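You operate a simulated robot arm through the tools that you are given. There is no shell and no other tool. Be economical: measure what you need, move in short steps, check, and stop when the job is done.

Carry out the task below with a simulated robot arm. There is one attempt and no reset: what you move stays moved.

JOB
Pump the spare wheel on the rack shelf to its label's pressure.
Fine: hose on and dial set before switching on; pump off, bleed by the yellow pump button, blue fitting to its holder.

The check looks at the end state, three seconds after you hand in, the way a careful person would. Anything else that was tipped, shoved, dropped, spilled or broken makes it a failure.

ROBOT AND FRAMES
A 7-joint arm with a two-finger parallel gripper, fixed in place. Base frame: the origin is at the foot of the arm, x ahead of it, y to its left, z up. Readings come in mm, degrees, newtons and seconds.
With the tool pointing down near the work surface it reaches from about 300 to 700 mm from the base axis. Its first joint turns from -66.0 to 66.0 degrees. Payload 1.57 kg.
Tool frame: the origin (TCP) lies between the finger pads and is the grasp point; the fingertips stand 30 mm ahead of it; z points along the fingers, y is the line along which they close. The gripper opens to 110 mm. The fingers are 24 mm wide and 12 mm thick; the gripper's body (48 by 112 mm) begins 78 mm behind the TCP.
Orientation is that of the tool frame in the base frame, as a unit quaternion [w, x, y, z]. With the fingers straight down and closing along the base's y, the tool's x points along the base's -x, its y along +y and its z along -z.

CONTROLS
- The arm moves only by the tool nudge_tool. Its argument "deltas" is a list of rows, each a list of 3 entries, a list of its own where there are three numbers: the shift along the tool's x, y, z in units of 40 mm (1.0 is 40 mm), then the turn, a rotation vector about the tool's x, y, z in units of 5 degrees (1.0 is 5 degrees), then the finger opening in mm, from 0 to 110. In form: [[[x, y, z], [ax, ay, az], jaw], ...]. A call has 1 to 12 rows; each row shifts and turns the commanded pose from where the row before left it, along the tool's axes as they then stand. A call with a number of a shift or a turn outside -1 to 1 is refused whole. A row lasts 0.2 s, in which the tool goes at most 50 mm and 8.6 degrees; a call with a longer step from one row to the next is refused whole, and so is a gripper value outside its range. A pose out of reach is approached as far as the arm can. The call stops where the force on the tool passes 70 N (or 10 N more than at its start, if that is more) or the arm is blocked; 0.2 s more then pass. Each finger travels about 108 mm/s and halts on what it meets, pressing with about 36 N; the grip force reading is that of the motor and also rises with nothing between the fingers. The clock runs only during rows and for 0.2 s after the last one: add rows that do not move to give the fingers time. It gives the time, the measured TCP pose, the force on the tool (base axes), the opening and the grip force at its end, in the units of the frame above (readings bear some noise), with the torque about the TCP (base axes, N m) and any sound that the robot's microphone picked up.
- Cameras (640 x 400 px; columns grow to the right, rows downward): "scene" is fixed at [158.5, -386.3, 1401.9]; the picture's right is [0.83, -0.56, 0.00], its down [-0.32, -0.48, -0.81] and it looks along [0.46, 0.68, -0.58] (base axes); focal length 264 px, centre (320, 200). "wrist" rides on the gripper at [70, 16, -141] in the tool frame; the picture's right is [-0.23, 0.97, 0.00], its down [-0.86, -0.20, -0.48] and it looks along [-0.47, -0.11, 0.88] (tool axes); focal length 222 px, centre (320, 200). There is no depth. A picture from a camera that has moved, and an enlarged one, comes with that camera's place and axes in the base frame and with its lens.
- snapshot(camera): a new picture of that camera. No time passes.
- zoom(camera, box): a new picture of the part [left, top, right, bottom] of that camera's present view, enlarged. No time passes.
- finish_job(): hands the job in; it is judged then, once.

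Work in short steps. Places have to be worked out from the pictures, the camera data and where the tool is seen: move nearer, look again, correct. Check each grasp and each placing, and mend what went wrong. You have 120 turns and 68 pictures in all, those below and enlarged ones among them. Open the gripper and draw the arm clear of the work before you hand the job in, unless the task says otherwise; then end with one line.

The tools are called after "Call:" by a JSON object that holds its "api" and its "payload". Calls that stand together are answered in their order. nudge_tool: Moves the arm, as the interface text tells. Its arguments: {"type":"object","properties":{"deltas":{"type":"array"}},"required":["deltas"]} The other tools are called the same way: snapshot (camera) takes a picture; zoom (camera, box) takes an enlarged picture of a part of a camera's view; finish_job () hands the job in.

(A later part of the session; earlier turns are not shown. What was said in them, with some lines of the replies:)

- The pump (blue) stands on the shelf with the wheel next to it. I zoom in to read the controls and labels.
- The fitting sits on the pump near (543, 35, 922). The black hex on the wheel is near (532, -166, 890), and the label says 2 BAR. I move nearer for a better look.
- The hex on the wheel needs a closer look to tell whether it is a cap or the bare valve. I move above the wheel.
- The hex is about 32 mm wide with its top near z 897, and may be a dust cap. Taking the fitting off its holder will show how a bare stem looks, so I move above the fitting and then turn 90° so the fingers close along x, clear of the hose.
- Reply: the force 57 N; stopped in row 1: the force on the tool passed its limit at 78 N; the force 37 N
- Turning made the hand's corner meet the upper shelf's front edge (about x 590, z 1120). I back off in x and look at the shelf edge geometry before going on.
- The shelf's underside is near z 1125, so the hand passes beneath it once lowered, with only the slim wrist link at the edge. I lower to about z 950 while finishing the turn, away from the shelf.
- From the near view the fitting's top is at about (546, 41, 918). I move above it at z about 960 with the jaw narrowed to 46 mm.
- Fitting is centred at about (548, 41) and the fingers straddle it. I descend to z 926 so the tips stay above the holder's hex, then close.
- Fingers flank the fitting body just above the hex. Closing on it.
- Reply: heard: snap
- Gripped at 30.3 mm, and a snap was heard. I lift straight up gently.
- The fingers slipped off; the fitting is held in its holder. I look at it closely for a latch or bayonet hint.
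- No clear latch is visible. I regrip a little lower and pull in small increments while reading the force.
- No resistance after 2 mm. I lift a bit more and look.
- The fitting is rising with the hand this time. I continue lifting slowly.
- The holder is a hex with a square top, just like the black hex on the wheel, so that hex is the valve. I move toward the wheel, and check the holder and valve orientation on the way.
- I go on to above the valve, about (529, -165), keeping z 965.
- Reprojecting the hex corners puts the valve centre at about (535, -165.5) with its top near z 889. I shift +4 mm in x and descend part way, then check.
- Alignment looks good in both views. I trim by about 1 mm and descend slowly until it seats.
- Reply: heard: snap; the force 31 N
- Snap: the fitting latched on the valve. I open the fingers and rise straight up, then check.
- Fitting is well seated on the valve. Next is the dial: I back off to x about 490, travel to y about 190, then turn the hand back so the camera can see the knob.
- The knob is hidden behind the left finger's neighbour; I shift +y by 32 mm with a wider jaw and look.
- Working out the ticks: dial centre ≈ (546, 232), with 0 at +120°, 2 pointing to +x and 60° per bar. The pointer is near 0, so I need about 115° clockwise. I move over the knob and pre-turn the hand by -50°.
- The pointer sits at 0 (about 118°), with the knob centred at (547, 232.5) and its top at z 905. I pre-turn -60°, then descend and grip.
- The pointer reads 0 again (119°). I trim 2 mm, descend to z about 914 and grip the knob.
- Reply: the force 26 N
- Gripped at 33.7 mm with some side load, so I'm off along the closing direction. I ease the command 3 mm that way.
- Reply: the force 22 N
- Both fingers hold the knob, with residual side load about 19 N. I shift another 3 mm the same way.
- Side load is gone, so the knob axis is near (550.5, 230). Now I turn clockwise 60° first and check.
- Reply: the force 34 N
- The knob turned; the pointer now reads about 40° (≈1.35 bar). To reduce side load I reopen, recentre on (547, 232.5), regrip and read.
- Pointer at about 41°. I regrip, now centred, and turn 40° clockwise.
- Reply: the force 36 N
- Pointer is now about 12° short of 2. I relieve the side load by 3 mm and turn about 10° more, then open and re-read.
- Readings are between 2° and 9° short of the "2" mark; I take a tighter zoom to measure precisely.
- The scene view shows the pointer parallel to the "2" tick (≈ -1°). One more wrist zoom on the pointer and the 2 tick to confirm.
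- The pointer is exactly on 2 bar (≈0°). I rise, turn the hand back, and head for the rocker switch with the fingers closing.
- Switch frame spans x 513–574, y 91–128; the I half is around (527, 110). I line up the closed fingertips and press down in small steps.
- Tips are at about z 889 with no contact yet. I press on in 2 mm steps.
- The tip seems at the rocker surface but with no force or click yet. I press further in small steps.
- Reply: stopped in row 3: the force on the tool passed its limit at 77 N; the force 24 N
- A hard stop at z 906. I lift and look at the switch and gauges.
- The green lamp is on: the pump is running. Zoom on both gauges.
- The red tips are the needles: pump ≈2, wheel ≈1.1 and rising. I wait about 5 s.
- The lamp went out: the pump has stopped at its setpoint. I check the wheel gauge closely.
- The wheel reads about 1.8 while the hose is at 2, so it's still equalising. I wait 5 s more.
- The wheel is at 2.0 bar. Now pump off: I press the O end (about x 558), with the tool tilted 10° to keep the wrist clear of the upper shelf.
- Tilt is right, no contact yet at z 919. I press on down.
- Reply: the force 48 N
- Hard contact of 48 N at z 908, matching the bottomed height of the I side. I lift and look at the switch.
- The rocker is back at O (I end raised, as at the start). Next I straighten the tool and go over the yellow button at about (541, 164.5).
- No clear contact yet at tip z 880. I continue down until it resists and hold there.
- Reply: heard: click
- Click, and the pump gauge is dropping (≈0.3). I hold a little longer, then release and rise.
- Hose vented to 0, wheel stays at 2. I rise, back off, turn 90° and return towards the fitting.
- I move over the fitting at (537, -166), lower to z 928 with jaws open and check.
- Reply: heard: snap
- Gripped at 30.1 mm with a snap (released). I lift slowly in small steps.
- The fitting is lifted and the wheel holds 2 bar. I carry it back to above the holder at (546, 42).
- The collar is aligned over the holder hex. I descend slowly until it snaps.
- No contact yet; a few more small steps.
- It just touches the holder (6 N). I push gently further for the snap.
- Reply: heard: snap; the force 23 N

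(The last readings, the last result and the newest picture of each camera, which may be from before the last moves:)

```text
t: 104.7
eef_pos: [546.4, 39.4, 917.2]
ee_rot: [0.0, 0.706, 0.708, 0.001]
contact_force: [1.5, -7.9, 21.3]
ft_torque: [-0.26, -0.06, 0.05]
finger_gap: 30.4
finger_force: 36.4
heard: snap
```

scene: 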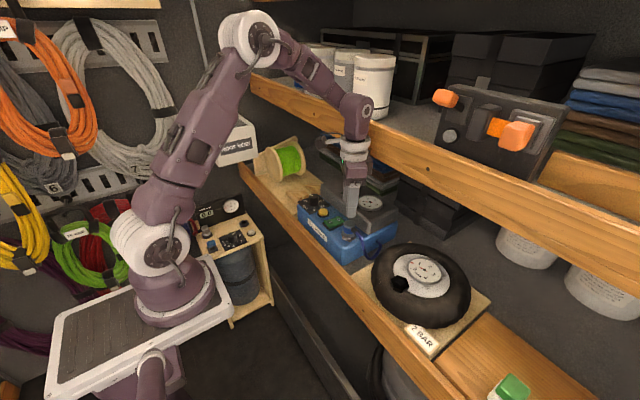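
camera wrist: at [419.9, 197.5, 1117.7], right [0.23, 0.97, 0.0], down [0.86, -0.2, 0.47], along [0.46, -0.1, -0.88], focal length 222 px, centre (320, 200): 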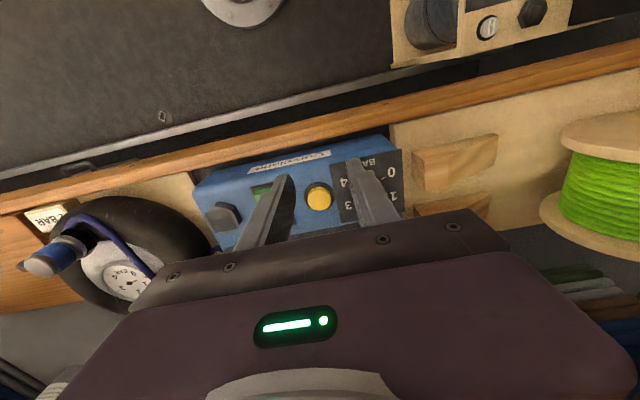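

Snap: the fitting is latched on its holder. I ease, open the fingers and rise straight up.

Call:
{"api": "nudge_tool", "payload": {"deltas": [[[0, 0, -0.04], [0, 0, 0], 30], [[0, 0, 0], [0, 0, 0], 38], [[0, 0, 0], [0, 0, 0], 45], [[0, 0, 0], [0, 0, 0], 46]]}}

Call:
{"api": "nudge_tool", "payload": {"deltas": [[[0, 0, -0.3], [0, 0, 0], 46], [[0, 0, -0.4], [0, 0, 0], 46], [[0, 0, -0.5], [0, 0, 0], 46], [[0, -0.8, 0], [0, 0, 0], 46], [[0, -0.8, 0], [0, 0, 0], 46], [[0, -0.8, -0.3], [0, 0, 0], 46], [[0, -0.8, -0.6], [0, 0, 0], 46], [[0, 0, -0.8], [0, 0, 0], 46], [[0, 0, 0], [0, 0, 0], 46]]}}

Call:
{"api": "zoom", "payload": {"camera": "scene", "box": [290, 180, 450, 310]}}

```text
t: 105.7
eef_pos: [545.5, 41.4, 917.6]
ee_rot: [-0.003, 0.706, 0.708, 0.0]
contact_force: [-0.7, 0.1, -0.1]
ft_torque: [0.0, -0.01, -0.04]
finger_gap: 46.0
finger_force: 0.1
```

```text
t: 107.7
eef_pos: [417.7, 42.5, 1034.2]
ee_rot: [-0.003, 0.706, 0.708, -0.001]
contact_force: [0.5, 0.0, 0.1]
ft_torque: [-0.01, 0.0, 0.01]
finger_gap: 46.2
finger_force: 0.1
```

```text
3.08 times, centred on (370, 245) of scene
camera zoom: at [158.5, -386.3, 1401.9], right [0.83, -0.56, 0.0], down [-0.32, -0.48, -0.81], along [0.46, 0.68, -0.58], focal length 812 px, centre (166, 62)
```

zoom: 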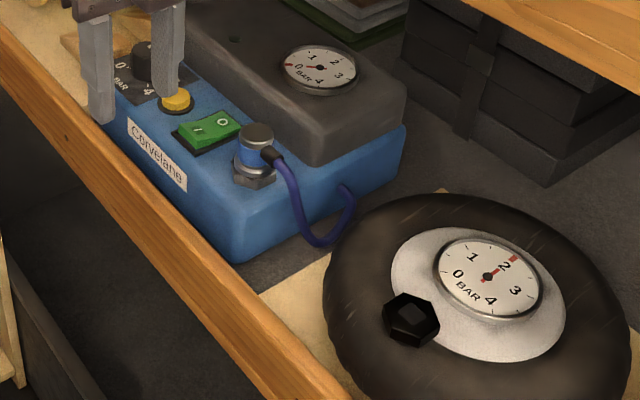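

Fitting is on its holder, wheel at 2 bar, pump off and vented. One overall picture to check nothing was disturbed.

Call:
{"api": "snapshot", "payload": {"camera": "scene"}}

Call:
{"api": "zoom", "payload": {"camera": "scene", "box": [325, 205, 385, 250]}}

```text
2 pictures are left
```

scene: 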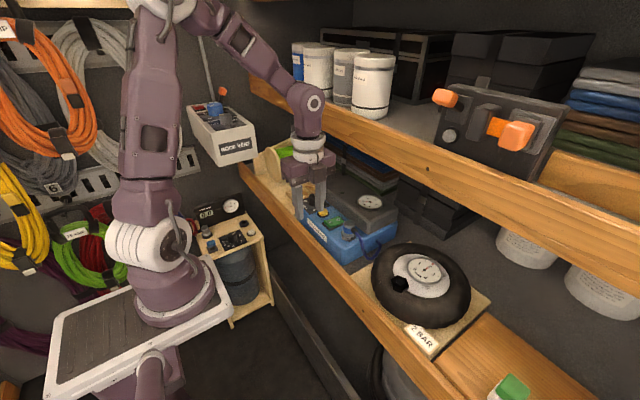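

```text
8.89 times, centred on (355, 228) of scene
camera zoom: at [158.5, -386.3, 1401.9], right [0.83, -0.56, 0.0], down [-0.32, -0.48, -0.81], along [0.46, 0.68, -0.58], focal length 2347 px, centre (9, -44)
```

zoom: 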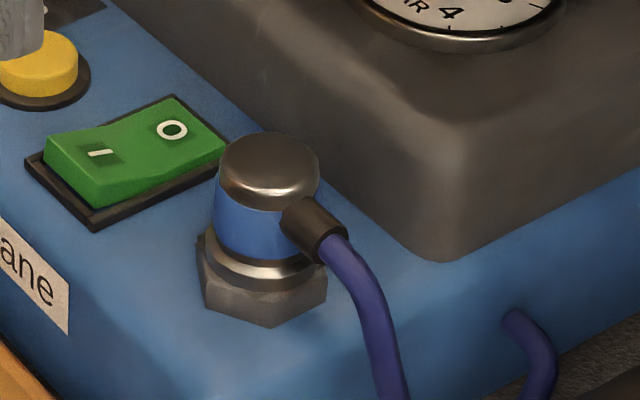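

Everything is in place and the arm is clear; I open the gripper fully, draw it back a little more, and then hand in.

Call:
{"api": "nudge_tool", "payload": {"deltas": [[[0, -0.6, -0.8], [0, 0, 0], 70], [[0, -0.6, -0.8], [0, 0, 0], 90], [[0, 0, 0], [0, 0, 0], 100]]}}

Call:
{"api": "finish_job", "payload": {}}

```text
t: 108.5
eef_pos: [369.4, 41.6, 1097.7]
ee_rot: [-0.003, 0.706, 0.708, -0.001]
contact_force: [0.2, 0.5, -0.3]
ft_torque: [-0.03, -0.01, 0.0]
finger_gap: 99.9
finger_force: 0.0
```

```text
The job is handed in.
```

The spare wheel reads 2 bar as its label asks, the pump is off and bled to 0, and the blue fitting is back on its holder; early on the hand briefly bumped the upper shelf edge (about 78 N), but the last picture shows nothing moved.
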